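You operate a simulated robot arm through the tools that you are given. There is no shell and no other tool. Be economical: measure what you need, move in short steps, check, and stop when the job is done.

The job below is to be done with a simulated robot arm. You get a single attempt, and the scene is never put back.

JOB
Feed 2 washers into the blue-rimmed tub and put it back.
Fine: tub under the chute first; gate open to feed, closed after; none spilt. Set down upright: blue-rimmed tub.

It is judged by the outcome, as a careful person would: the job done as asked, and still so three seconds after it is handed in. It fails if anything else is knocked over, pushed out of place, dropped, spilled or broken.

ROBOT AND FRAMES
A 6-joint arm with a two-finger parallel gripper, fixed in place. Base frame: the origin is at the foot of the arm, x ahead of it, y to its left, z up; the work surface is at about z = 0.78. Lengths are in m, angles in degrees, forces in N, time in s.
With the tool pointing down near the work surface it reaches from about 0.24 to 0.64 m from the base axis. Its first joint turns from -66.0 to 66.0 degrees. Payload 2.7 kg.
The TCP is the grasp point between the finger pads, 0.023 m short of the fingertips. In the tool frame z runs along the fingers and y along their closing line. Largest opening 0.094 m; finger width 0.038, thickness 0.01; the body of the gripper, 0.054 by 0.096 m, starts 0.039 m behind the TCP.
Orientation is told as [roll, pitch, yaw] about the base's x, y, z axes, in that order, counted from this pose: with the fingers straight down and closing along the base's y, the tool's x points along the base's -x, its y along +y and its z along -z.

CONTROLS
- The arm moves only by the tool arm_command. Its argument "plan" is a list of rows, each a list of 7 numbers: the finger opening in cm, from 0 to 9.4, then the shift along the base's x, y, z in units of 400 mm (1.0 is 400 mm), then the turn, a rotation vector about the base's x, y, z in units of 90 degrees (1.0 is 90 degrees). In form: [[claw, dx, dy, dz, wx, wy, wz], ...]. A call has 1 to 10 rows; each row is the pose to reach, as a shift and turn from the pose commanded when the call began. A call with a number of a shift or a turn outside -1 to 1 is refused whole. Each row takes 0.2 s and may step no farther than 0.05 m and 8.6 degrees from the row before; otherwise, or with a gripper value out of range, the whole call is refused. Where a pose cannot be reached the arm comes as near as it can. A force on the tool above 40 N (or 10 N above the force at the start of the call, whichever is more), or a blocked arm, ends the call early, and 0.2 s more pass. Each finger travels about 0.045 m/s and halts on what it meets, pressing with about 38 N; the grip force reading is that of the motor and also rises with nothing between the fingers. The clock runs only during rows and for 0.2 s after the last one: add rows that repeat a pose to give the fingers time. The reply holds the time, the measured pose of the TCP, the force on the tool along the base axes, the opening and the grip force, in the units named above and with some noise, with the torque about the TCP (base axes, N m) and any sound that the robot's microphone picked up.
- Cameras (640 x 400 px; columns grow to the right, rows downward): "scene" is fixed at [0.0774, -0.4336, 1.4165]; the picture's right is [0.86, -0.51, 0.00], its down [-0.27, -0.45, -0.85] and it looks along [0.44, 0.73, -0.52] (base axes); focal length 343 px, centre (320, 200). "wrist" rides on the gripper at [0.087, 0.016, -0.074] in the tool frame; the picture's right is [-0.18, 0.98, 0.00], its down [-0.58, -0.11, -0.81] and it looks along [-0.79, -0.15, 0.59] (tool axes); focal length 243 px, centre (320, 200). There is no depth. A picture from a camera that has moved, and an enlarged one, comes with that camera's place and axes in the base frame and with its lens. The place of the scene camera against the robot may be out by one fixed shift of up to 0.025 m in any direction.
- grab_frame(camera): a new picture of that camera. It takes no simulated time.
- enlarge(camera, box): a new picture of the part [left, top, right, bottom] of that camera's present view, enlarged. It takes no simulated time.
- finish_job(): hands the job in; it is judged then, once.

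Go step by step. Nothing tells you positions but the pictures and the camera data: compare them with the known pose of the tool, close in by small moves and look again before you grip or let go. The budget is 120 turns and 68 pictures, counting those below and the enlarged ones. Unless the task says otherwise, let go and move clear before handing in, and close with one line.

The tools are called after ">>>" as name(argument=value, ...) on one line, values as JSON. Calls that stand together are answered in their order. arm_command: Moves the arm, as the interface text tells. Its arguments: {"type":"object","properties":{"plan":{"type":"array","items":{"type":"array","items":{"type":"number"}}}},"required":["plan"]} The other tools are called the same way: grab_frame (camera) takes a picture; enlarge (camera, box) takes an enlarged picture of a part of a camera's view; finish_job () hands the job in.

At the start:

```text
clock: 0.0
tool_pos: [0.3908, 0.0592, 1.142]
tool_rot: [0.0, 0.0, 0.0]
contact_force: [-0.7, -0.7, -0.5]
wrist_torque: [0.02, -0.03, -0.03]
gripper_width: 0.094
grip_force: 0.0
```

scene: 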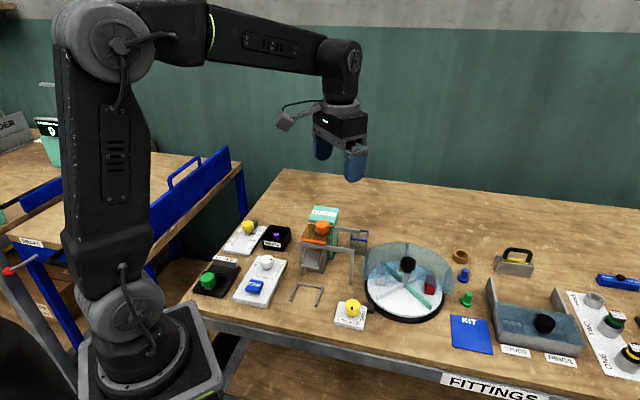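
wrist: 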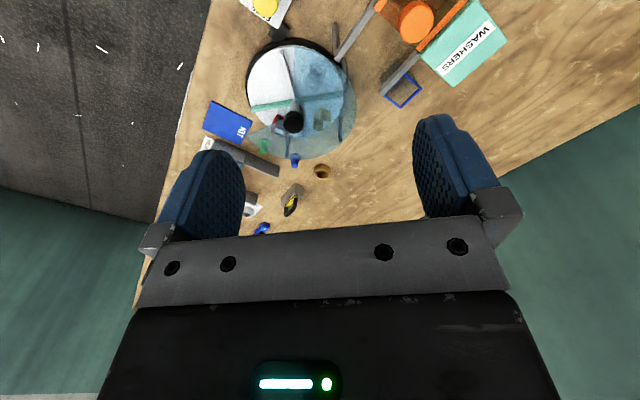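

I see a bench with a washer dispenser (teal hopper labelled WASHERS, orange knob), a blue-rimmed tub nearby, and other items. I'll enlarge the key areas first.

>>> enlarge(camera="scene", box=[190, 190, 390, 330])

>>> enlarge(camera="wrist", box=[320, 0, 540, 140])

>>> enlarge(camera="scene", box=[280, 195, 380, 275])

```text
2.86 times, centred on (290, 260) of scene
camera zoom: at [0.0774, -0.4336, 1.4165], right [0.86, -0.51, 0.0], down [-0.27, -0.45, -0.85], along [0.44, 0.73, -0.52], focal length 981 px, centre (406, 29)
```

zoom: 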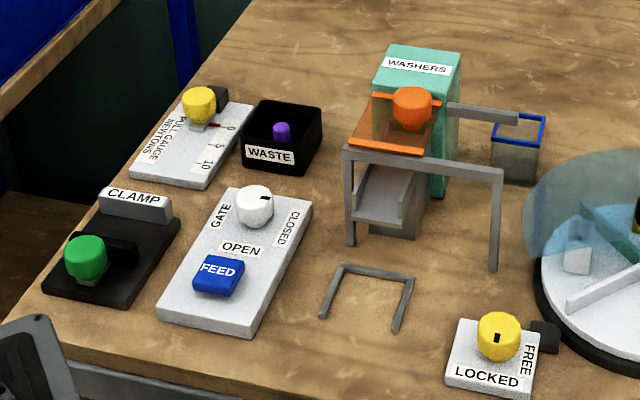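

```text
2.86 times, centred on (430, 70) of wrist
camera zoom: at [0.3042, 0.0748, 1.2155], right [0.18, 0.98, 0.0], down [0.58, -0.11, 0.81], along [0.79, -0.15, -0.59], focal length 693 px, centre (6, 571)
```

zoom: 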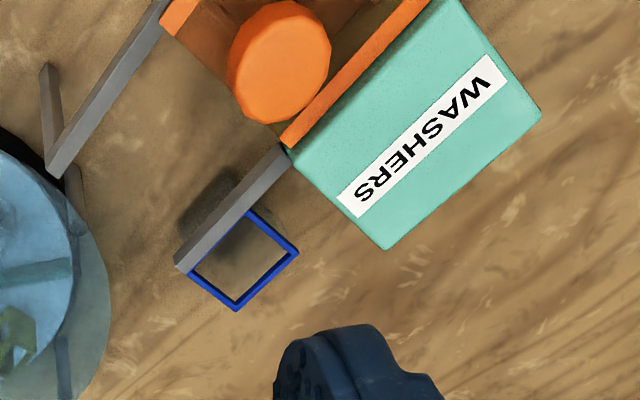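

```text
5.00 times, centred on (330, 235) of scene
camera zoom: at [0.0774, -0.4336, 1.4165], right [0.86, -0.51, 0.0], down [-0.27, -0.45, -0.85], along [0.44, 0.73, -0.52], focal length 1717 px, centre (270, 25)
```

zoom: 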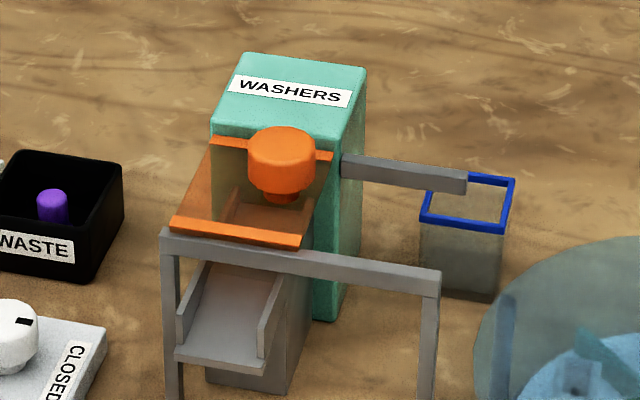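

The dispenser sits at about 45°. Its chute lip overhangs a U-shaped locator near (0.33, 0.10), and the tub stands near (0.54, 0.17). I'll turn the wrist to look along the chute.

>>> arm_command(plan=[[9.4, -0.05, -0.01, -0.03, 0, 0, 0.083], [9.4, -0.1, -0.02, -0.06, 0, 0, 0.167], [9.4, -0.15, -0.03, -0.09, 0, 0, 0.25], [9.4, -0.2, -0.04, -0.12, 0, 0, 0.333], [9.4, -0.25, -0.05, -0.15, 0, 0, 0.417], [9.4, -0.3, -0.06, -0.18, 0, 0, 0.5]])

>>> grab_frame(camera="wrist")

```text
clock: 1.4
tool_pos: [0.2692, 0.0364, 1.0702]
tool_rot: [0.0, -0.1, 45.2]
contact_force: [0.4, -0.2, 0.1]
wrist_torque: [-0.02, 0.01, -0.06]
gripper_width: 0.094
grip_force: 0.0
```

```text
62 pictures are left
camera wrist: at [0.1968, -0.0147, 1.143], right [-0.57, 0.82, 0.0], down [0.49, 0.34, 0.81], along [0.66, 0.46, -0.59], focal length 243 px, centre (320, 200)
```

wrist: 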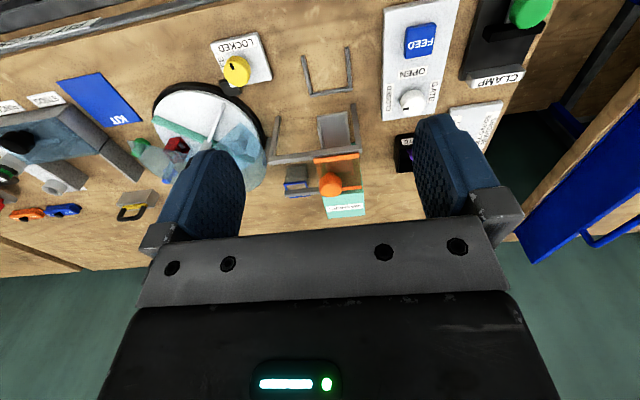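

>>> enlarge(camera="wrist", box=[250, 10, 450, 135])

>>> enlarge(camera="wrist", box=[255, 100, 395, 220])

```text
3.20 times, centred on (350, 72) of wrist
camera zoom: at [0.1968, -0.0147, 1.143], right [-0.57, 0.82, 0.0], down [0.49, 0.34, 0.81], along [0.66, 0.46, -0.59], focal length 776 px, centre (224, 608)
```

zoom: 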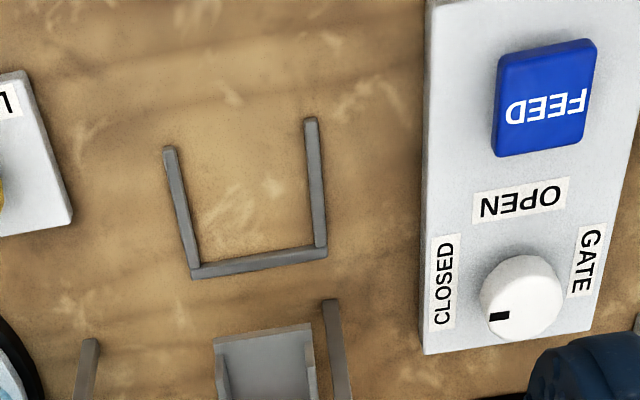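

```text
3.33 times, centred on (325, 160) of wrist
camera zoom: at [0.1968, -0.0147, 1.143], right [-0.57, 0.82, 0.0], down [0.49, 0.34, 0.81], along [0.66, 0.46, -0.59], focal length 809 px, centre (303, 333)
```

zoom: 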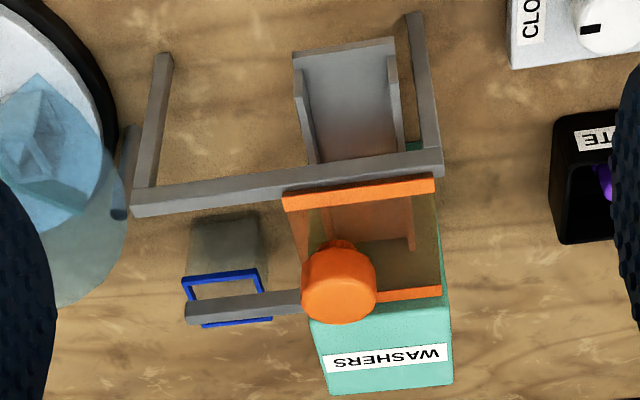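

The tub is square, about 0.048 m across and 0.046 m high, aligned at 45° and centred near (0.548, 0.172). The locator U fits under the lip. I'll swing the camera to the far side so it stays clear of the rail, while moving toward the tub.

>>> arm_command(plan=[[9.4, 0.07, 0.03, 0, 0, 0, -0.09], [9.4, 0.14, 0.07, 0, 0, 0, -0.18], [9.4, 0.21, 0.1, 0, 0, 0, -0.27], [9.4, 0.28, 0.14, 0, 0, 0, -0.36], [9.4, 0.35, 0.17, 0, 0, 0, -0.45], [9.4, 0.42, 0.2, 0, 0, 0, -0.54], [9.4, 0.49, 0.24, 0, 0, 0, -0.63], [9.4, 0.56, 0.27, 0, 0, 0, -0.72], [9.4, 0.63, 0.3, 0, 0, 0, -0.81], [9.4, 0.695, 0.34, 0, 0, 0, -0.9]])

>>> arm_command(plan=[[9.4, 0, 0, 0, 0, 0, -0.09], [9.4, 0, 0, 0, 0, 0, -0.18], [9.4, 0, 0, 0, 0, 0, -0.27], [9.4, 0, 0, 0, 0, 0, -0.36], [9.4, 0, 0, 0, 0, 0, -0.45], [9.4, 0, 0, 0, 0, 0, -0.54], [9.4, 0, 0, 0, 0, 0, -0.63], [9.4, 0, 0, 0, 0, 0, -0.72], [9.4, 0, 0, 0, 0, 0, -0.81], [9.4, 0, 0, 0, 0, 0, -0.9]])

>>> arm_command(plan=[[7, 0, 0, 0, 0, 0, -0.09], [7, 0, 0, 0, 0, 0, -0.18], [7, 0, 0, 0, 0, 0, -0.2]])

>>> grab_frame(camera="wrist")

>>> grab_frame(camera="scene")

```text
clock: 3.6
tool_pos: [0.5488, 0.1713, 1.0705]
tool_rot: [-0.1, -0.1, -36.0]
contact_force: [-0.8, 0.0, -0.5]
wrist_torque: [0.03, 0.02, -0.02]
gripper_width: 0.0942
grip_force: 0.2
```

```text
clock: 5.8
tool_pos: [0.55, 0.1724, 1.0696]
tool_rot: [0.0, 0.0, -117.1]
contact_force: [-0.8, 0.5, 0.2]
wrist_torque: [-0.01, 0.01, -0.01]
gripper_width: 0.0939
grip_force: 0.0
```

```text
clock: 6.6
tool_pos: [0.549, 0.1725, 1.0706]
tool_rot: [-0.1, 0.0, -135.1]
contact_force: [-2.2, -0.2, 0.3]
wrist_torque: [-0.01, 0.0, -0.02]
gripper_width: 0.0698
grip_force: 0.1
```

```text
59 pictures are left
camera wrist: at [0.6215, 0.2206, 1.1432], right [0.56, -0.83, 0.0], down [-0.49, -0.33, 0.81], along [-0.67, -0.45, -0.59], focal length 243 px, centre (320, 200)
```

wrist: 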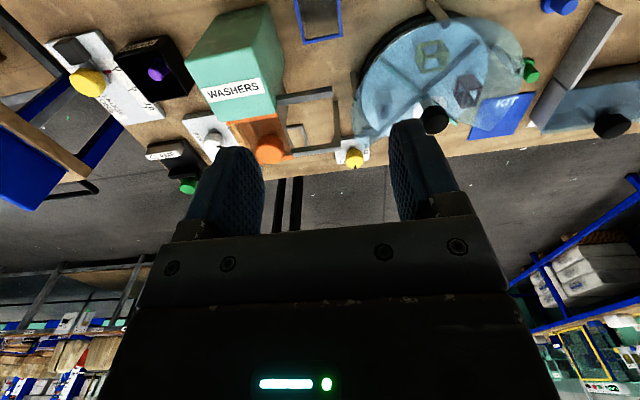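

```text
58 pictures are left
```

scene: 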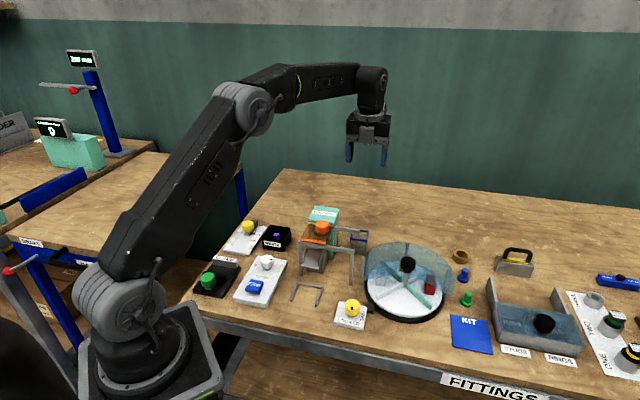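

Yaw −135 is reachable. I'll look more closely at the tub, the rail and the display in the background.

>>> enlarge(camera="wrist", box=[200, 0, 400, 125])

>>> enlarge(camera="scene", box=[0, 40, 160, 180])

```text
3.20 times, centred on (300, 62) of wrist
camera zoom: at [0.6215, 0.2206, 1.1432], right [0.56, -0.83, 0.0], down [-0.49, -0.33, 0.81], along [-0.67, -0.45, -0.59], focal length 776 px, centre (384, 640)
```

zoom: 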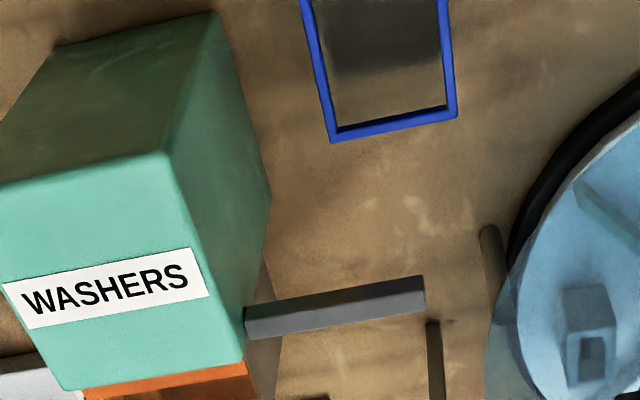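

```text
2.86 times, centred on (80, 110) of scene
camera zoom: at [0.0774, -0.4336, 1.4165], right [0.86, -0.51, 0.0], down [-0.27, -0.45, -0.85], along [0.44, 0.73, -0.52], focal length 981 px, centre (1006, 457)
```

zoom: 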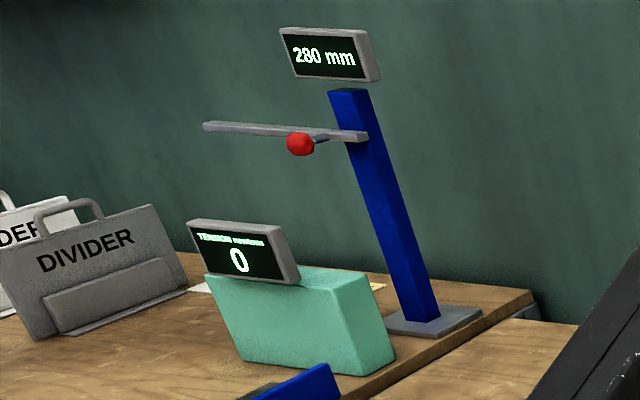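

The tub lies between the hopper's right side and open bench. I'll tilt the hand 20° away from the rail, come partway down, and check.

>>> arm_command(plan=[[7, 0, 0, 0, -0.052, 0.052, 0], [7, 0, 0, 0, -0.105, 0.105, 0], [7, 0, 0, 0, -0.157, 0.157, 0], [7, -0.004, 0, -0.1, -0.157, 0.157, 0], [7, -0.004, 0, -0.2, -0.157, 0.157, 0], [7, -0.004, 0, -0.3, -0.157, 0.157, 0], [7, -0.004, 0, -0.4, -0.157, 0.157, 0], [7, -0.004, 0, -0.45, -0.157, 0.157, 0]])

>>> grab_frame(camera="wrist")

>>> enlarge(camera="scene", box=[280, 150, 420, 270])

```text
clock: 8.4
tool_pos: [0.5467, 0.1706, 0.8886]
tool_rot: [0.0, -20.0, -135.0]
contact_force: [1.2, 0.4, -0.4]
wrist_torque: [-0.03, 0.01, -0.02]
gripper_width: 0.0698
grip_force: 0.1
out of reach, approached as far as the arm can: row 3
```

```text
55 pictures are left
camera wrist: at [0.6325, 0.2343, 0.9275], right [0.57, -0.82, 0.06], down [-0.27, -0.11, 0.96], along [-0.77, -0.57, -0.28], focal length 243 px, centre (320, 200)
```

wrist: 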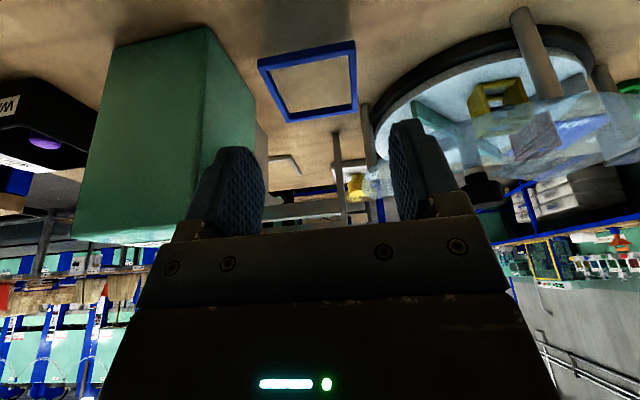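

```text
3.33 times, centred on (350, 210) of scene
camera zoom: at [0.0774, -0.4336, 1.4165], right [0.86, -0.51, 0.0], down [-0.27, -0.45, -0.85], along [0.44, 0.73, -0.52], focal length 1145 px, centre (220, 167)
```

zoom: 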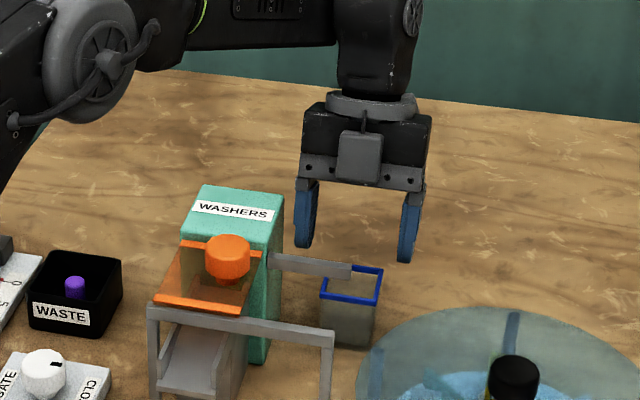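

The tub rim is at about z = 0.83, centred at s ≈ 0.503 along the chute axis, and the tool is aligned within a few mm. I'll go down to grasp height.

>>> arm_command(plan=[[7, 0, 0, -0.06, 0, 0, 0], [7, 0, 0, -0.12, 0, 0, 0], [7, 0, 0, -0.166, 0, 0, 0]])

>>> grab_frame(camera="wrist")

>>> enlarge(camera="scene", box=[280, 170, 420, 290])

```text
clock: 9.2
tool_pos: [0.547, 0.1718, 0.8252]
tool_rot: [0.0, -20.0, -135.0]
contact_force: [-0.3, 0.0, 0.5]
wrist_torque: [-0.02, 0.0, 0.0]
gripper_width: 0.0701
grip_force: 0.1
```

```text
53 pictures are left
camera wrist: at [0.6333, 0.2352, 0.8634], right [0.57, -0.82, 0.06], down [-0.27, -0.11, 0.96], along [-0.77, -0.57, -0.29], focal length 243 px, centre (320, 200)
```

wrist: 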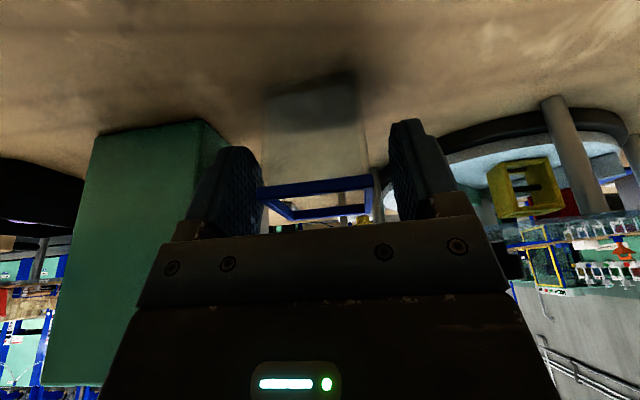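

```text
3.33 times, centred on (350, 230) of scene
camera zoom: at [0.0774, -0.4336, 1.4165], right [0.86, -0.51, 0.0], down [-0.27, -0.45, -0.85], along [0.44, 0.73, -0.52], focal length 1145 px, centre (220, 100)
```

zoom: 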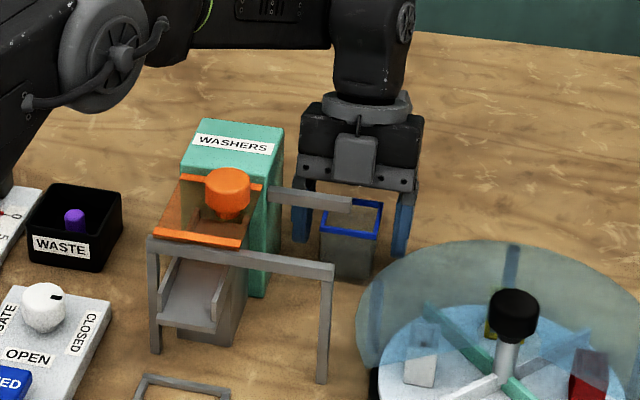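

The tub is between the fingers. I'll lower 4 mm and close.

>>> arm_command(plan=[[7, 0, 0, -0.01, 0, 0, 0], [5.5, 0, 0, -0.01, 0, 0, 0], [4.6, 0, 0, -0.01, 0, 0, 0], [4.0, 0, 0, -0.01, 0, 0, 0], [4.0, 0, 0, -0.01, 0, 0, 0]])

>>> grab_frame(camera="wrist")

```text
clock: 10.4
tool_pos: [0.5469, 0.171, 0.8211]
tool_rot: [0.1, -20.0, -135.0]
contact_force: [-0.7, 0.7, 0.0]
wrist_torque: [0.02, 0.03, -0.02]
gripper_width: 0.0456
grip_force: 38.2
```

```text
51 pictures are left
camera wrist: at [0.6333, 0.2345, 0.8594], right [0.57, -0.82, 0.06], down [-0.27, -0.11, 0.96], along [-0.77, -0.57, -0.28], focal length 243 px, centre (320, 200)
```

wrist: 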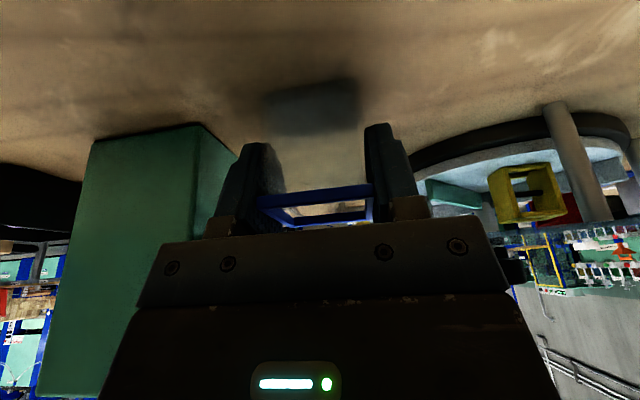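

The tub is gripped at 0.0456 m. I'll lift it straight up, then carry it round while rotating 180° about the vertical.

>>> arm_command(plan=[[4.0, 0, 0, 0.05, 0, 0, 0], [4.0, 0, 0, 0.15, 0, 0, 0], [4.0, 0, 0, 0.25, 0, 0, 0], [4.0, 0, 0, 0.35, 0, 0, 0], [4.0, 0, 0, 0.45, 0, 0, 0], [4.0, 0, 0, 0.55, 0, 0, 0], [4.0, 0, 0, 0.59, 0, 0, 0]])

>>> arm_command(plan=[[4.0, -0.03, -0.015, 0, 0, 0, 0.09], [4.0, -0.06, -0.03, 0, 0, 0, 0.18], [4.0, -0.09, -0.045, 0, 0, 0, 0.27], [4.0, -0.12, -0.06, 0, 0, 0, 0.36], [4.0, -0.15, -0.075, 0, 0, 0, 0.45], [4.0, -0.18, -0.09, 0, 0, 0, 0.54], [4.0, -0.21, -0.105, 0, 0, 0, 0.63], [4.0, -0.24, -0.12, 0, 0, 0, 0.72], [4.0, -0.27, -0.135, 0, 0, 0, 0.81], [4.0, -0.3, -0.15, 0, 0, 0, 0.9]])

>>> grab_frame(camera="scene")

```text
clock: 12.0
tool_pos: [0.5443, 0.1691, 1.0544]
tool_rot: [-0.1, -20.1, -134.9]
contact_force: [0.0, -0.8, 0.2]
wrist_torque: [0.02, -0.01, 0.02]
gripper_width: 0.0454
grip_force: 37.8
out of reach, approached as far as the arm can: row 7
```

```text
clock: 14.2
tool_pos: [0.4231, 0.1103, 1.0562]
tool_rot: [0.1, -20.0, -53.8]
contact_force: [0.6, -0.4, -0.4]
wrist_torque: [-0.06, 0.02, 0.03]
gripper_width: 0.0455
grip_force: 38.5
```

```text
50 pictures are left
```

scene: 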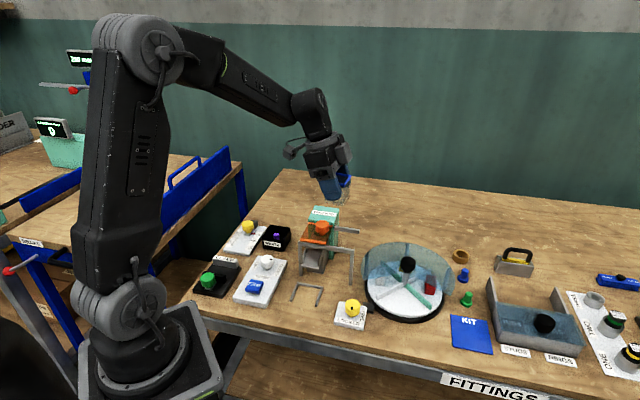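

The tub is upright in hand. I'll continue the rotation and move to a point out in front of the chute.

>>> arm_command(plan=[[4.0, -0.03, -0.013, 0, 0, 0, 0.09], [4.0, -0.06, -0.026, 0, 0, 0, 0.18], [4.0, -0.09, -0.039, 0, 0, 0, 0.27], [4.0, -0.12, -0.052, 0, 0, 0, 0.36], [4.0, -0.15, -0.065, 0, 0, 0, 0.45], [4.0, -0.18, -0.078, 0, 0, 0, 0.54], [4.0, -0.21, -0.091, 0, 0, 0, 0.63], [4.0, -0.24, -0.104, 0, 0, 0, 0.72], [4.0, -0.27, -0.118, 0, 0, 0, 0.81], [4.0, -0.31, -0.133, 0, 0, 0, 0.9]])

>>> arm_command(plan=[[4.0, 0, 0, -0.05, 0, 0, 0.09], [4.0, 0, 0, -0.1, 0, 0, 0.18], [4.0, 0, 0, -0.15, 0, 0, 0.198]])

>>> grab_frame(camera="wrist")

>>> enlarge(camera="scene", box=[220, 170, 380, 320])

```text
clock: 16.4
tool_pos: [0.2994, 0.0549, 1.0556]
tool_rot: [0.0, -20.0, 27.1]
contact_force: [-0.2, -0.3, -0.2]
wrist_torque: [-0.01, 0.0, 0.01]
gripper_width: 0.0452
grip_force: 37.7
```

```text
clock: 17.2
tool_pos: [0.3003, 0.0565, 0.9945]
tool_rot: [-0.1, -20.0, 44.9]
contact_force: [-0.6, 0.5, 0.6]
wrist_torque: [0.02, 0.03, 0.03]
gripper_width: 0.0454
grip_force: 38.1
```

```text
49 pictures are left
camera wrist: at [0.2113, -0.009, 1.0339], right [-0.57, 0.82, 0.06], down [0.27, 0.11, 0.96], along [0.78, 0.56, -0.28], focal length 243 px, centre (320, 200)
```

wrist: 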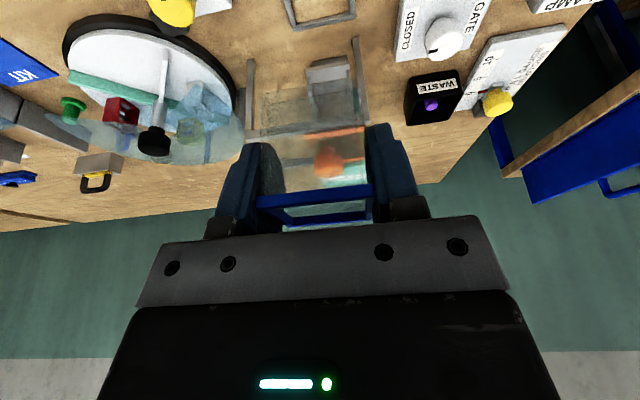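

```text
2.67 times, centred on (300, 245) of scene
camera zoom: at [0.0773, -0.4336, 1.4165], right [0.86, -0.51, 0.0], down [-0.27, -0.45, -0.85], along [0.44, 0.73, -0.52], focal length 916 px, centre (373, 80)
```

zoom: 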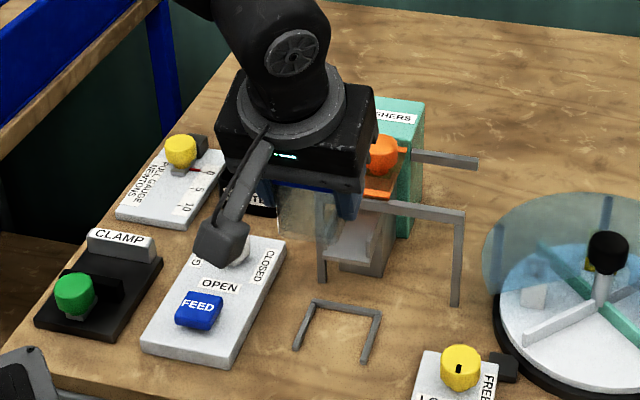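

The tub is in front of the chute and upright. I'll zoom in on the locator and lip to refine the target.

>>> enlarge(camera="wrist", box=[230, 0, 410, 112])

```text
3.56 times, centred on (320, 56) of wrist
camera zoom: at [0.2113, -0.009, 1.0339], right [-0.57, 0.82, 0.06], down [0.27, 0.11, 0.96], along [0.78, 0.56, -0.28], focal length 863 px, centre (320, 712)
```

zoom: 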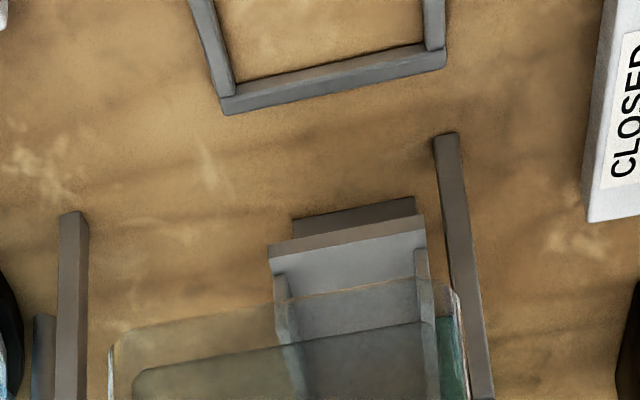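

The locator's inner width is about 0.054 m, centred at p ≈ 0.1706, with its back at s ≈ 0.325; the lip is at z ≈ 0.858. I'll descend inside the open front of the locator, short of the lip.

>>> arm_command(plan=[[4.0, -0.003, 0.003, -0.1, 0, 0, 0], [4.0, -0.003, 0.003, -0.2, 0, 0, 0], [4.0, -0.003, 0.003, -0.3, 0, 0, 0], [4.0, -0.003, 0.003, -0.37, 0, 0, 0]])

>>> grab_frame(camera="wrist")

>>> enlarge(camera="scene", box=[240, 210, 380, 320])

```text
clock: 18.2
tool_pos: [0.2969, 0.0569, 0.8458]
tool_rot: [0.0, -20.0, 44.9]
contact_force: [-0.3, -0.6, 0.7]
wrist_torque: [0.04, -0.02, 0.03]
gripper_width: 0.0457
grip_force: 38.4
```

```text
46 pictures are left
camera wrist: at [0.2092, -0.007, 0.8862], right [-0.57, 0.82, 0.06], down [0.27, 0.11, 0.96], along [0.78, 0.56, -0.29], focal length 243 px, centre (320, 200)
```

wrist: 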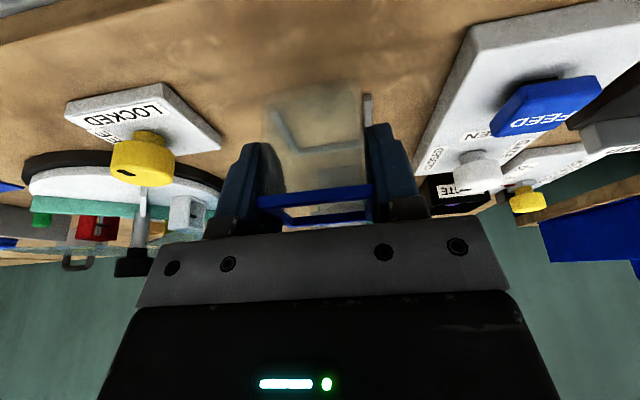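

```text
3.64 times, centred on (310, 265) of scene
camera zoom: at [0.0773, -0.4336, 1.4165], right [0.86, -0.51, 0.0], down [-0.27, -0.45, -0.85], along [0.44, 0.73, -0.52], focal length 1249 px, centre (356, -36)
```

zoom: 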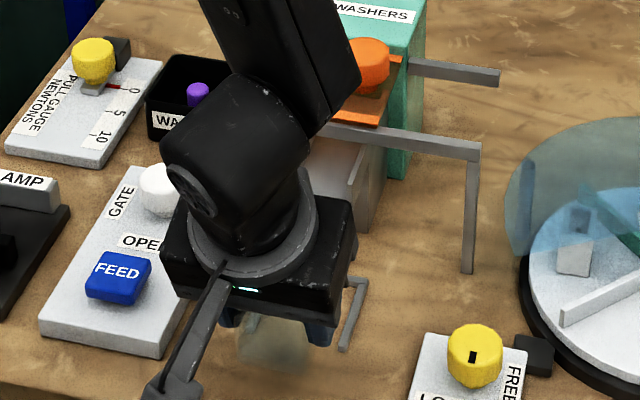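

p and yaw are aligned. I'll lower to just above the table, then slide in under the lip in small steps.

>>> arm_command(plan=[[4.0, 0.001, -0.001, -0.025, 0, 0, 0], [4.0, 0.001, -0.001, -0.049, 0, 0, 0], [4.0, 0.021, 0.019, -0.049, 0, 0, 0], [4.0, 0.041, 0.039, -0.049, 0, 0, 0], [4.0, 0.061, 0.059, -0.049, 0, 0, 0], [4.0, 0.077, 0.075, -0.049, 0, 0, 0]])

>>> grab_frame(camera="wrist")

>>> enlarge(camera="scene", box=[240, 210, 380, 320])

```text
clock: 19.6
tool_pos: [0.3281, 0.0881, 0.8283]
tool_rot: [0.0, -20.0, 44.9]
contact_force: [0.3, 0.0, -0.1]
wrist_torque: [0.02, 0.01, -0.01]
gripper_width: 0.0455
grip_force: 38.3
```

```text
44 pictures are left
camera wrist: at [0.2408, 0.0233, 0.8674], right [-0.57, 0.82, 0.06], down [0.27, 0.11, 0.96], along [0.78, 0.56, -0.28], focal length 243 px, centre (320, 200)
```

wrist: 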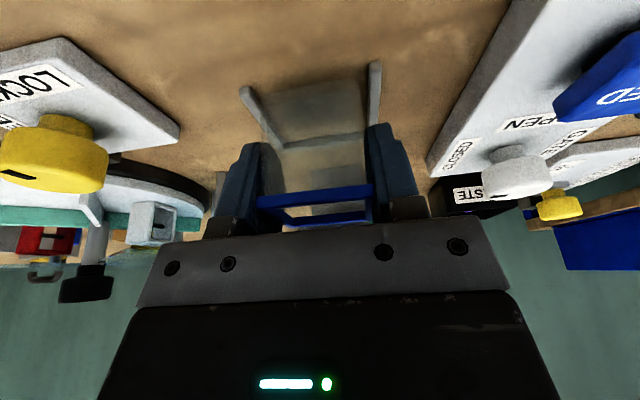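

```text
3.64 times, centred on (310, 265) of scene
camera zoom: at [0.0774, -0.4336, 1.4165], right [0.86, -0.51, 0.0], down [-0.27, -0.45, -0.85], along [0.44, 0.73, -0.52], focal length 1249 px, centre (356, -36)
```

zoom: 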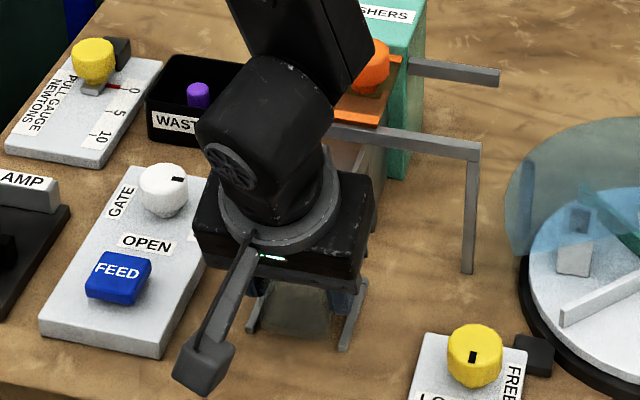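

The tub is within the locator. I'll nudge it about 3 mm further back, then set it down.

>>> arm_command(plan=[[4.0, 0.003, 0.003, 0, 0, 0, 0], [4.0, 0.005, 0.005, -0.005, 0, 0, 0], [4.0, 0.005, 0.005, -0.01, 0, 0, 0], [4.0, 0.005, 0.005, -0.014, 0, 0, 0], [4.0, 0.005, 0.005, -0.016, 0, 0, 0]])

>>> enlarge(camera="wrist", box=[220, 40, 420, 240])

```text
clock: 20.8
tool_pos: [0.33, 0.0895, 0.8227]
tool_rot: [0.0, -20.0, 44.9]
contact_force: [-0.6, -0.5, -0.1]
wrist_torque: [-0.01, 0.01, -0.01]
gripper_width: 0.0455
grip_force: 38.1
```

```text
2.00 times, centred on (320, 140) of wrist
camera zoom: at [0.2431, 0.0248, 0.8608], right [-0.57, 0.82, 0.06], down [0.27, 0.11, 0.96], along [0.78, 0.56, -0.28], focal length 485 px, centre (320, 320)
```

zoom: 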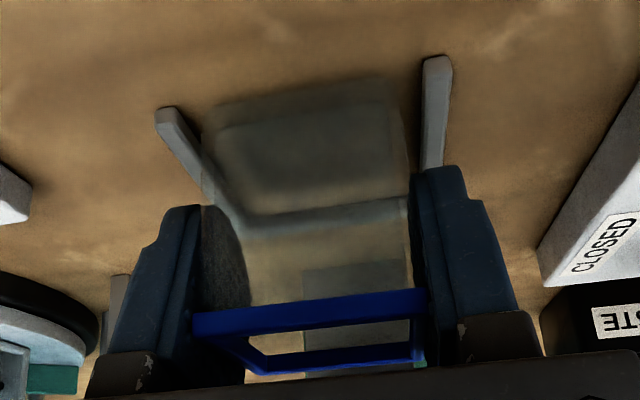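

No contact yet. I'll lower the last 2 mm to the pickup height and release gently.

>>> arm_command(plan=[[4.0, 0, 0, -0.004, 0, 0, 0], [4.0, 0, 0, -0.005, 0, 0, 0], [4.6, 0, 0, -0.005, 0, 0, 0], [5.0, 0, 0, -0.005, 0, 0, 0], [5.6, 0, 0, -0.005, 0, 0, 0], [5.6, 0, 0, -0.005, 0, 0, 0]])

>>> enlarge(camera="wrist", box=[220, 40, 420, 240])

```text
clock: 22.2
tool_pos: [0.3308, 0.0906, 0.8198]
tool_rot: [0.0, -20.1, 44.8]
contact_force: [0.0, 0.1, 0.3]
wrist_torque: [0.0, 0.01, -0.02]
gripper_width: 0.0559
grip_force: 0.0
```

```text
2.00 times, centred on (320, 140) of wrist
camera zoom: at [0.2431, 0.0249, 0.859], right [-0.57, 0.82, 0.06], down [0.27, 0.11, 0.96], along [0.78, 0.56, -0.28], focal length 485 px, centre (320, 320)
```

zoom: 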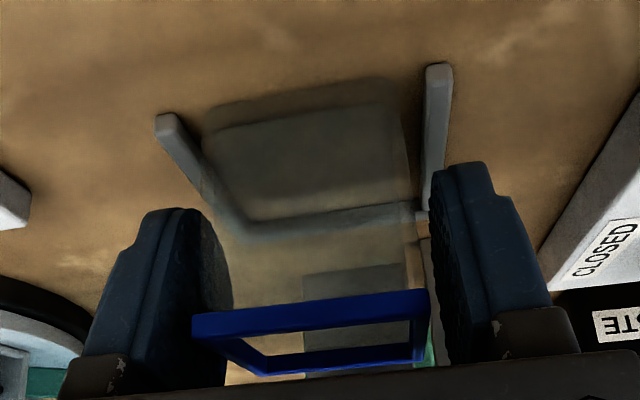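

The tub is standing released in the locator. I'll back out along the tilted tool axis and look.

>>> arm_command(plan=[[7, -0.01, -0.01, 0, 0, 0, 0], [7, -0.03, -0.03, 0.04, 0, 0, 0], [7, -0.055, -0.055, 0.12, 0, 0, 0], [7, -0.08, -0.08, 0.22, 0, 0, 0], [7, -0.1, -0.1, 0.32, 0, 0, 0], [7, -0.1, -0.1, 0.4, 0, 0, 0]])

>>> enlarge(camera="wrist", box=[230, 0, 410, 112])

>>> enlarge(camera="scene", box=[240, 210, 380, 320])

```text
clock: 23.6
tool_pos: [0.2911, 0.0496, 0.9806]
tool_rot: [0.0, -19.8, 44.8]
contact_force: [0.1, 0.3, -0.3]
wrist_torque: [0.03, 0.0, -0.05]
gripper_width: 0.0699
grip_force: 0.1
```

```text
3.56 times, centred on (320, 56) of wrist
camera zoom: at [0.2038, -0.0154, 1.0194], right [-0.57, 0.82, 0.06], down [0.27, 0.11, 0.96], along [0.78, 0.56, -0.29], focal length 863 px, centre (320, 712)
```

zoom: 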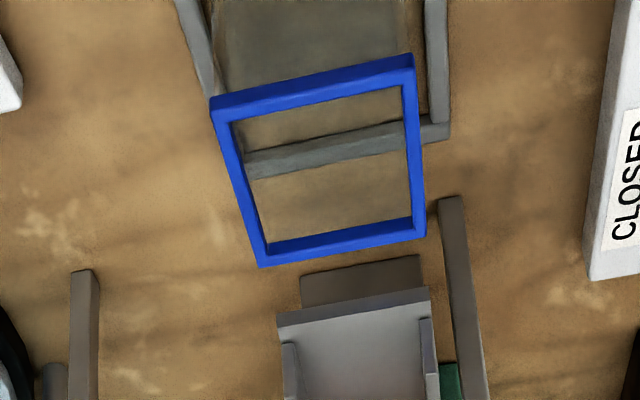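

```text
3.64 times, centred on (310, 265) of scene
camera zoom: at [0.0773, -0.4336, 1.4165], right [0.86, -0.51, 0.0], down [-0.27, -0.45, -0.85], along [0.44, 0.73, -0.52], focal length 1249 px, centre (356, -36)
```

zoom: 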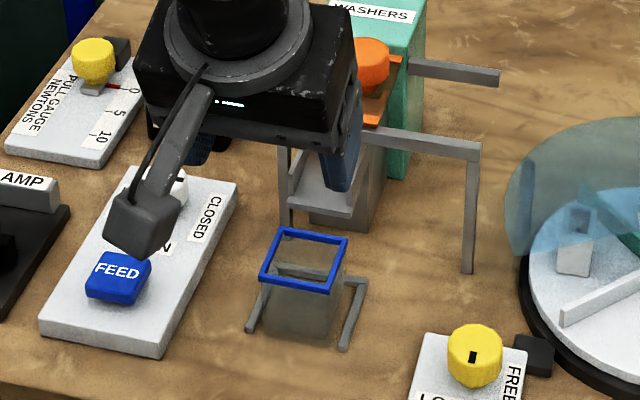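

The tub is in the locator, but its rim is only about level with the lip edge. I'll close the fingers and gently push the tub back against the locator's rear bar.

>>> arm_command(plan=[[5, 0, 0, -0.04, 0, 0, 0], [3, 0, 0, -0.1, 0, 0, 0], [1, 0, 0, -0.17, 0, 0, 0], [0, 0, 0, -0.24, 0, 0, 0], [0, 0, 0, -0.32, 0, 0, 0], [0, 0, 0, -0.38, 0, 0, 0], [0, 0, 0, -0.41, 0, 0, 0]])

>>> grab_frame(camera="wrist")

```text
clock: 25.2
tool_pos: [0.2896, 0.0496, 0.8133]
tool_rot: [0.0, -20.0, 44.8]
contact_force: [0.2, -0.8, 0.1]
wrist_torque: [-0.05, 0.02, -0.03]
gripper_width: 0.0
grip_force: 37.4
```

```text
38 pictures are left
camera wrist: at [0.2032, -0.0143, 0.8531], right [-0.57, 0.82, 0.06], down [0.27, 0.11, 0.96], along [0.78, 0.56, -0.28], focal length 243 px, centre (320, 200)
```

wrist: 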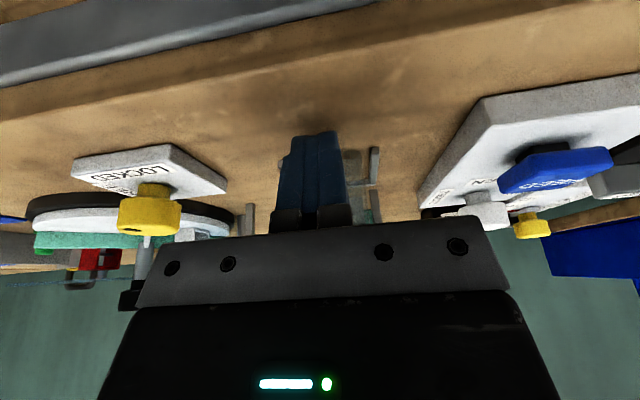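

The fingers are just in front of the tub. I'll push slowly while reading the force.

>>> arm_command(plan=[[0, 0.008, 0.008, 0, 0, 0, 0], [0, 0.014, 0.014, 0, 0, 0, 0], [0, 0.019, 0.019, 0, 0, 0, 0], [0, 0.022, 0.022, 0, 0, 0, 0], [0, 0.025, 0.025, 0, 0, 0, 0]])

>>> enlarge(camera="scene", box=[240, 210, 380, 320])

```text
clock: 26.4
tool_pos: [0.3002, 0.0606, 0.815]
tool_rot: [0.0, -20.0, 44.9]
contact_force: [0.2, -0.7, -0.2]
wrist_torque: [0.01, 0.05, 0.0]
gripper_width: 0.0
grip_force: 38.3
```

```text
3.64 times, centred on (310, 265) of scene
camera zoom: at [0.0773, -0.4336, 1.4165], right [0.86, -0.51, 0.0], down [-0.27, -0.45, -0.85], along [0.44, 0.73, -0.52], focal length 1249 px, centre (356, -36)
```

zoom: 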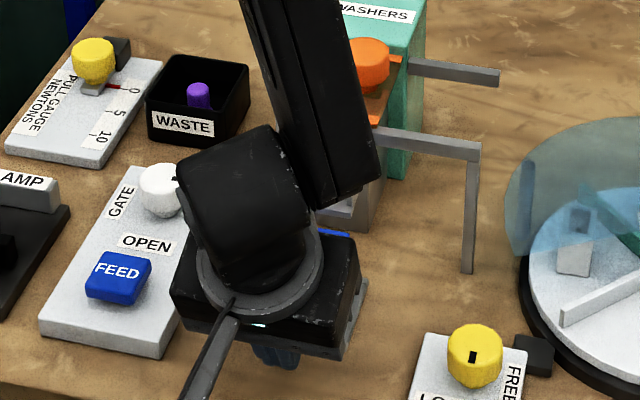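

No contact force yet at s = 0.255, so I'll continue in 1 mm steps.

>>> arm_command(plan=[[0, 0.002, 0.002, 0, 0, 0, 0], [0, 0.004, 0.004, 0, 0, 0, 0]])

>>> arm_command(plan=[[0, 0.002, 0.002, 0, 0, 0, 0], [0, 0.003, 0.003, 0, 0, 0, 0]])

>>> enlarge(camera="wrist", box=[230, 100, 430, 240])

```text
clock: 27.0
tool_pos: [0.3025, 0.061, 0.8146]
tool_rot: [0.0, -20.0, 44.8]
contact_force: [-0.7, 1.1, -0.4]
wrist_torque: [-0.04, 0.0, -0.01]
gripper_width: 0.0002
grip_force: 38.0
```

```text
clock: 27.6
tool_pos: [0.3028, 0.0629, 0.813]
tool_rot: [-0.1, -20.0, 44.7]
contact_force: [0.3, 0.2, 1.0]
wrist_torque: [0.02, 0.05, -0.02]
gripper_width: 0.0
grip_force: 37.7
```

```text
2.86 times, centred on (330, 170) of wrist
camera zoom: at [0.2157, -0.0023, 0.8538], right [-0.57, 0.82, 0.06], down [0.27, 0.11, 0.96], along [0.78, 0.56, -0.28], focal length 693 px, centre (291, 286)
```

zoom: 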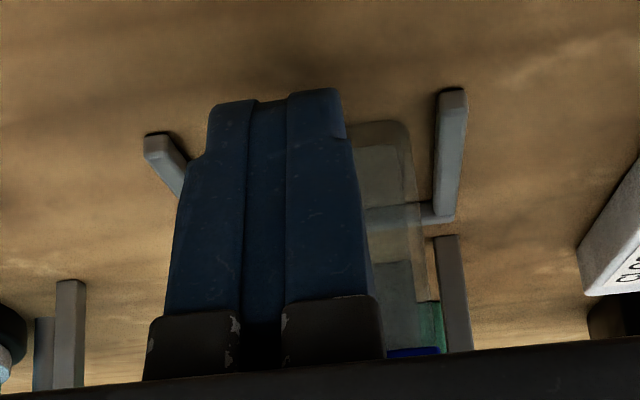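

Still only noise in the force, so I'll advance a little more.

>>> arm_command(plan=[[0, 0.002, 0.002, 0, 0, 0, 0], [0, 0.004, 0.004, 0, 0, 0, 0]])

>>> enlarge(camera="wrist", box=[230, 100, 430, 240])

```text
clock: 28.2
tool_pos: [0.3047, 0.0633, 0.8157]
tool_rot: [0.0, -19.9, 44.8]
contact_force: [-1.4, -0.5, -0.1]
wrist_torque: [0.05, -0.02, -0.02]
gripper_width: 0.0
grip_force: 37.3
```

```text
2.86 times, centred on (330, 170) of wrist
camera zoom: at [0.218, -0.0006, 0.8542], right [-0.57, 0.82, 0.06], down [0.27, 0.11, 0.96], along [0.78, 0.56, -0.28], focal length 693 px, centre (291, 286)
```

zoom: 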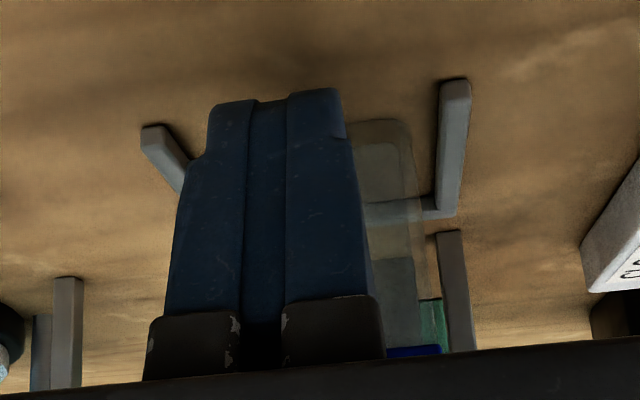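

The tub now seems to be starting to move with the fingers. Two more small steps.

>>> arm_command(plan=[[0, 0.002, 0.002, 0, 0, 0, 0], [0, 0.0035, 0.0035, 0, 0, 0, 0]])

>>> arm_command(plan=[[0, 0.002, 0.002, 0, 0, 0, 0], [0, 0.0035, 0.0035, 0, 0, 0, 0]])

>>> enlarge(camera="wrist", box=[230, 100, 430, 240])

```text
clock: 28.8
tool_pos: [0.3055, 0.0645, 0.8147]
tool_rot: [0.0, -19.8, 44.9]
contact_force: [-7.2, -8.0, 3.6]
wrist_torque: [-0.08, 0.04, -0.04]
gripper_width: 0.0001
grip_force: 37.6
```

```text
clock: 29.4
tool_pos: [0.3061, 0.0653, 0.8145]
tool_rot: [0.0, -19.7, 44.8]
contact_force: [-18.6, -24.9, 10.6]
wrist_torque: [-0.23, 0.08, -0.05]
gripper_width: 0.0001
grip_force: 38.4
```

```text
2.86 times, centred on (330, 170) of wrist
camera zoom: at [0.2184, 0.0008, 0.8542], right [-0.57, 0.82, 0.06], down [0.27, 0.12, 0.95], along [0.78, 0.56, -0.29], focal length 693 px, centre (291, 286)
```

zoom: 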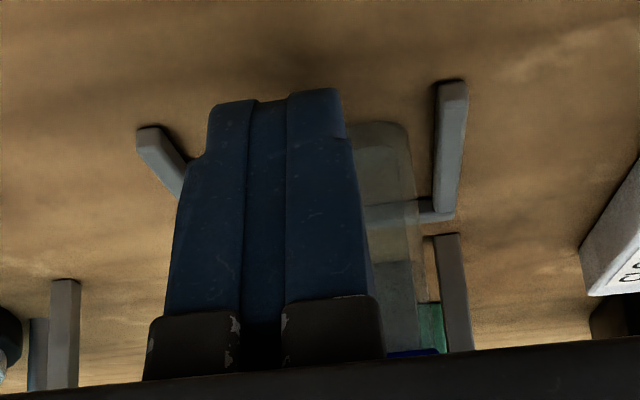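

The tub is seated against the rear bar; the force rose sharply. I'll back off, lift, and untilt to look at the tub and gate panel.

>>> arm_command(plan=[[0, -0.02, -0.02, 0, 0, 0, 0], [0, -0.04, -0.04, 0.03, 0, 0, 0], [0, -0.05, -0.05, 0.13, 0, 0, 0], [0, -0.05, -0.05, 0.24, 0, 0, 0], [2, -0.05, -0.05, 0.34, 0, 0, 0], [4, -0.05, -0.05, 0.44, 0, 0, 0]])

>>> enlarge(camera="wrist", box=[230, 0, 410, 112])

>>> enlarge(camera="scene", box=[240, 210, 380, 320])

```text
clock: 30.8
tool_pos: [0.2871, 0.0458, 0.9911]
tool_rot: [0.1, -20.0, 44.9]
contact_force: [1.1, 0.9, 0.2]
wrist_torque: [-0.03, 0.03, 0.02]
gripper_width: 0.0399
grip_force: 0.1
```

```text
3.56 times, centred on (320, 56) of wrist
camera zoom: at [0.2005, -0.0187, 1.0299], right [-0.57, 0.82, 0.06], down [0.27, 0.11, 0.96], along [0.78, 0.56, -0.29], focal length 863 px, centre (320, 712)
```

zoom: 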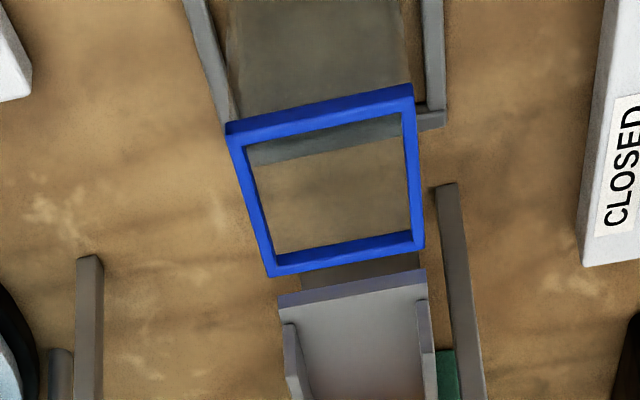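

```text
3.64 times, centred on (310, 265) of scene
camera zoom: at [0.0773, -0.4336, 1.4165], right [0.86, -0.51, 0.0], down [-0.27, -0.45, -0.85], along [0.44, 0.73, -0.52], focal length 1249 px, centre (356, -36)
```

zoom: 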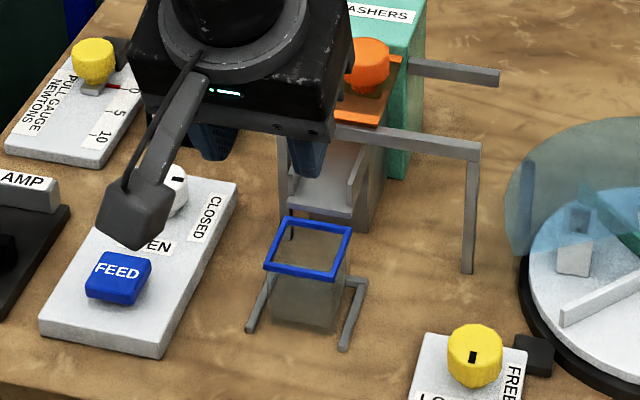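

The tub is now well under the lip. Next I'll untilt the hand and move for a look at the gate panel.

>>> arm_command(plan=[[5, -0.017, 0.06, 0, -0.052, 0.052, 0], [5, -0.034, 0.12, 0, -0.105, 0.105, 0], [5, -0.05, 0.18, 0, -0.157, 0.157, 0], [5, -0.068, 0.26, 0, -0.157, 0.157, 0]])

>>> grab_frame(camera="wrist")

```text
clock: 31.8
tool_pos: [0.259, 0.1492, 0.9917]
tool_rot: [-0.1, 0.1, 44.7]
contact_force: [0.4, -0.1, -0.2]
wrist_torque: [-0.04, 0.04, 0.0]
gripper_width: 0.0497
grip_force: 0.0
```

```text
31 pictures are left
camera wrist: at [0.1865, 0.0992, 1.0652], right [-0.56, 0.83, 0.0], down [0.49, 0.33, 0.81], along [0.67, 0.45, -0.59], focal length 243 px, centre (320, 200)
```

wrist: 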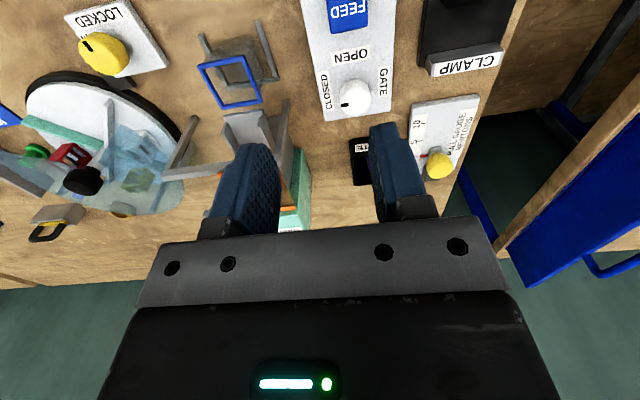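

>>> enlarge(camera="wrist", box=[200, 0, 400, 125])

```text
3.20 times, centred on (300, 62) of wrist
camera zoom: at [0.1865, 0.0992, 1.0652], right [-0.56, 0.83, 0.0], down [0.49, 0.33, 0.81], along [0.67, 0.45, -0.59], focal length 776 px, centre (384, 640)
```

zoom: 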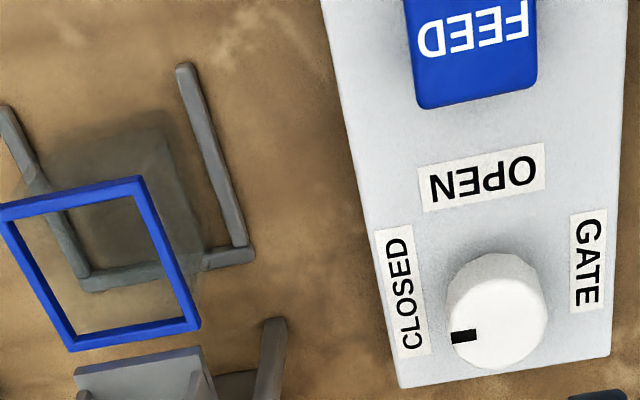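

The tub sits under the lip. The gate knob is at about (0.2925, 0.2185), top z ≈ 0.812, with its pointer at CLOSED (−45°), so OPEN is 90° clockwise. I'll move above the knob.

>>> arm_command(plan=[[5.5, 0.03, 0.06, -0.03, 0, 0, 0], [5.5, 0.06, 0.12, -0.1, 0, 0, 0], [5.5, 0.084, 0.173, -0.18, 0, 0, 0], [5.5, 0.084, 0.173, -0.26, 0, 0, 0], [5.5, 0.084, 0.173, -0.3, 0, 0, 0]])

>>> grab_frame(camera="wrist")

```text
clock: 33.0
tool_pos: [0.293, 0.2208, 0.8696]
tool_rot: [0.0, -0.1, 44.9]
contact_force: [-0.9, -0.4, 0.5]
wrist_torque: [0.0, 0.01, 0.0]
gripper_width: 0.0551
grip_force: 0.1
```

```text
29 pictures are left
camera wrist: at [0.2204, 0.1697, 0.9435], right [-0.56, 0.83, 0.0], down [0.49, 0.33, 0.81], along [0.67, 0.45, -0.59], focal length 243 px, centre (320, 200)
```

wrist: 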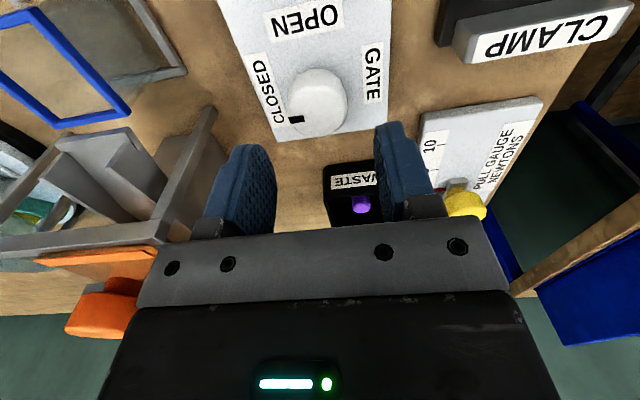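

A closer estimate puts the knob centre at (0.294, 0.2173). I'll correct and lower to straddle it.

>>> arm_command(plan=[[5.5, 0.0025, -0.0088, -0.03, 0, 0, 0], [5.5, 0.0025, -0.0088, -0.08, 0, 0, 0], [5.5, 0.0025, -0.0088, -0.121, 0, 0, 0]])

>>> enlarge(camera="wrist", box=[210, 60, 430, 240])

```text
clock: 33.8
tool_pos: [0.2946, 0.2159, 0.8225]
tool_rot: [0.1, -0.1, 44.9]
contact_force: [-0.6, -0.8, 0.4]
wrist_torque: [-0.02, 0.01, 0.02]
gripper_width: 0.0549
grip_force: 0.0
```

```text
2.22 times, centred on (320, 150) of wrist
camera zoom: at [0.2218, 0.1662, 0.8958], right [-0.56, 0.83, 0.0], down [0.49, 0.33, 0.81], along [0.67, 0.45, -0.59], focal length 539 px, centre (320, 311)
```

zoom: 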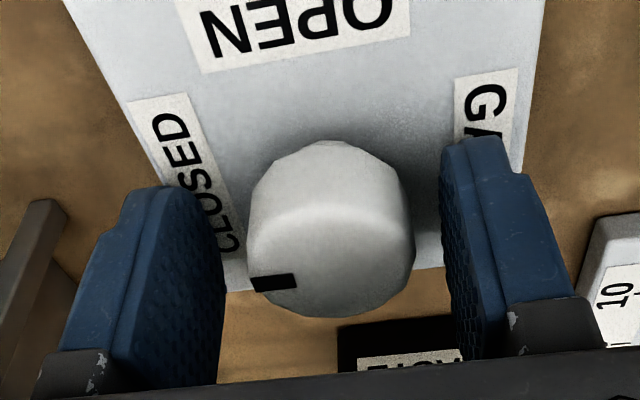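

The knob is centred between the pads. I'll close and turn it clockwise 90°.

>>> arm_command(plan=[[4.2, 0, 0, 0, 0, 0, 0], [3.4, 0, 0, 0, 0, 0, 0], [2.8, 0, 0, 0, 0, 0, 0], [2.8, 0, 0, 0, 0, 0, 0]])

>>> arm_command(plan=[[2.8, 0, 0, 0, 0, 0, -0.09], [2.8, 0, 0, 0, 0, 0, -0.18], [2.8, 0, 0, 0, 0, 0, -0.27], [2.8, 0, 0, 0, 0, 0, -0.36], [2.8, 0, 0, 0, 0, 0, -0.45]])

```text
clock: 34.8
tool_pos: [0.294, 0.2171, 0.8216]
tool_rot: [0.0, 0.0, 44.9]
contact_force: [-15.5, 17.6, -5.2]
wrist_torque: [0.32, -0.13, -0.21]
gripper_width: 0.0386
grip_force: 12.4
```

```text
clock: 36.0
tool_pos: [0.2961, 0.2142, 0.8228]
tool_rot: [-0.1, 0.0, 4.2]
contact_force: [14.7, -14.8, -2.3]
wrist_torque: [0.33, -1.23, 0.13]
gripper_width: 0.0334
grip_force: 45.2
```

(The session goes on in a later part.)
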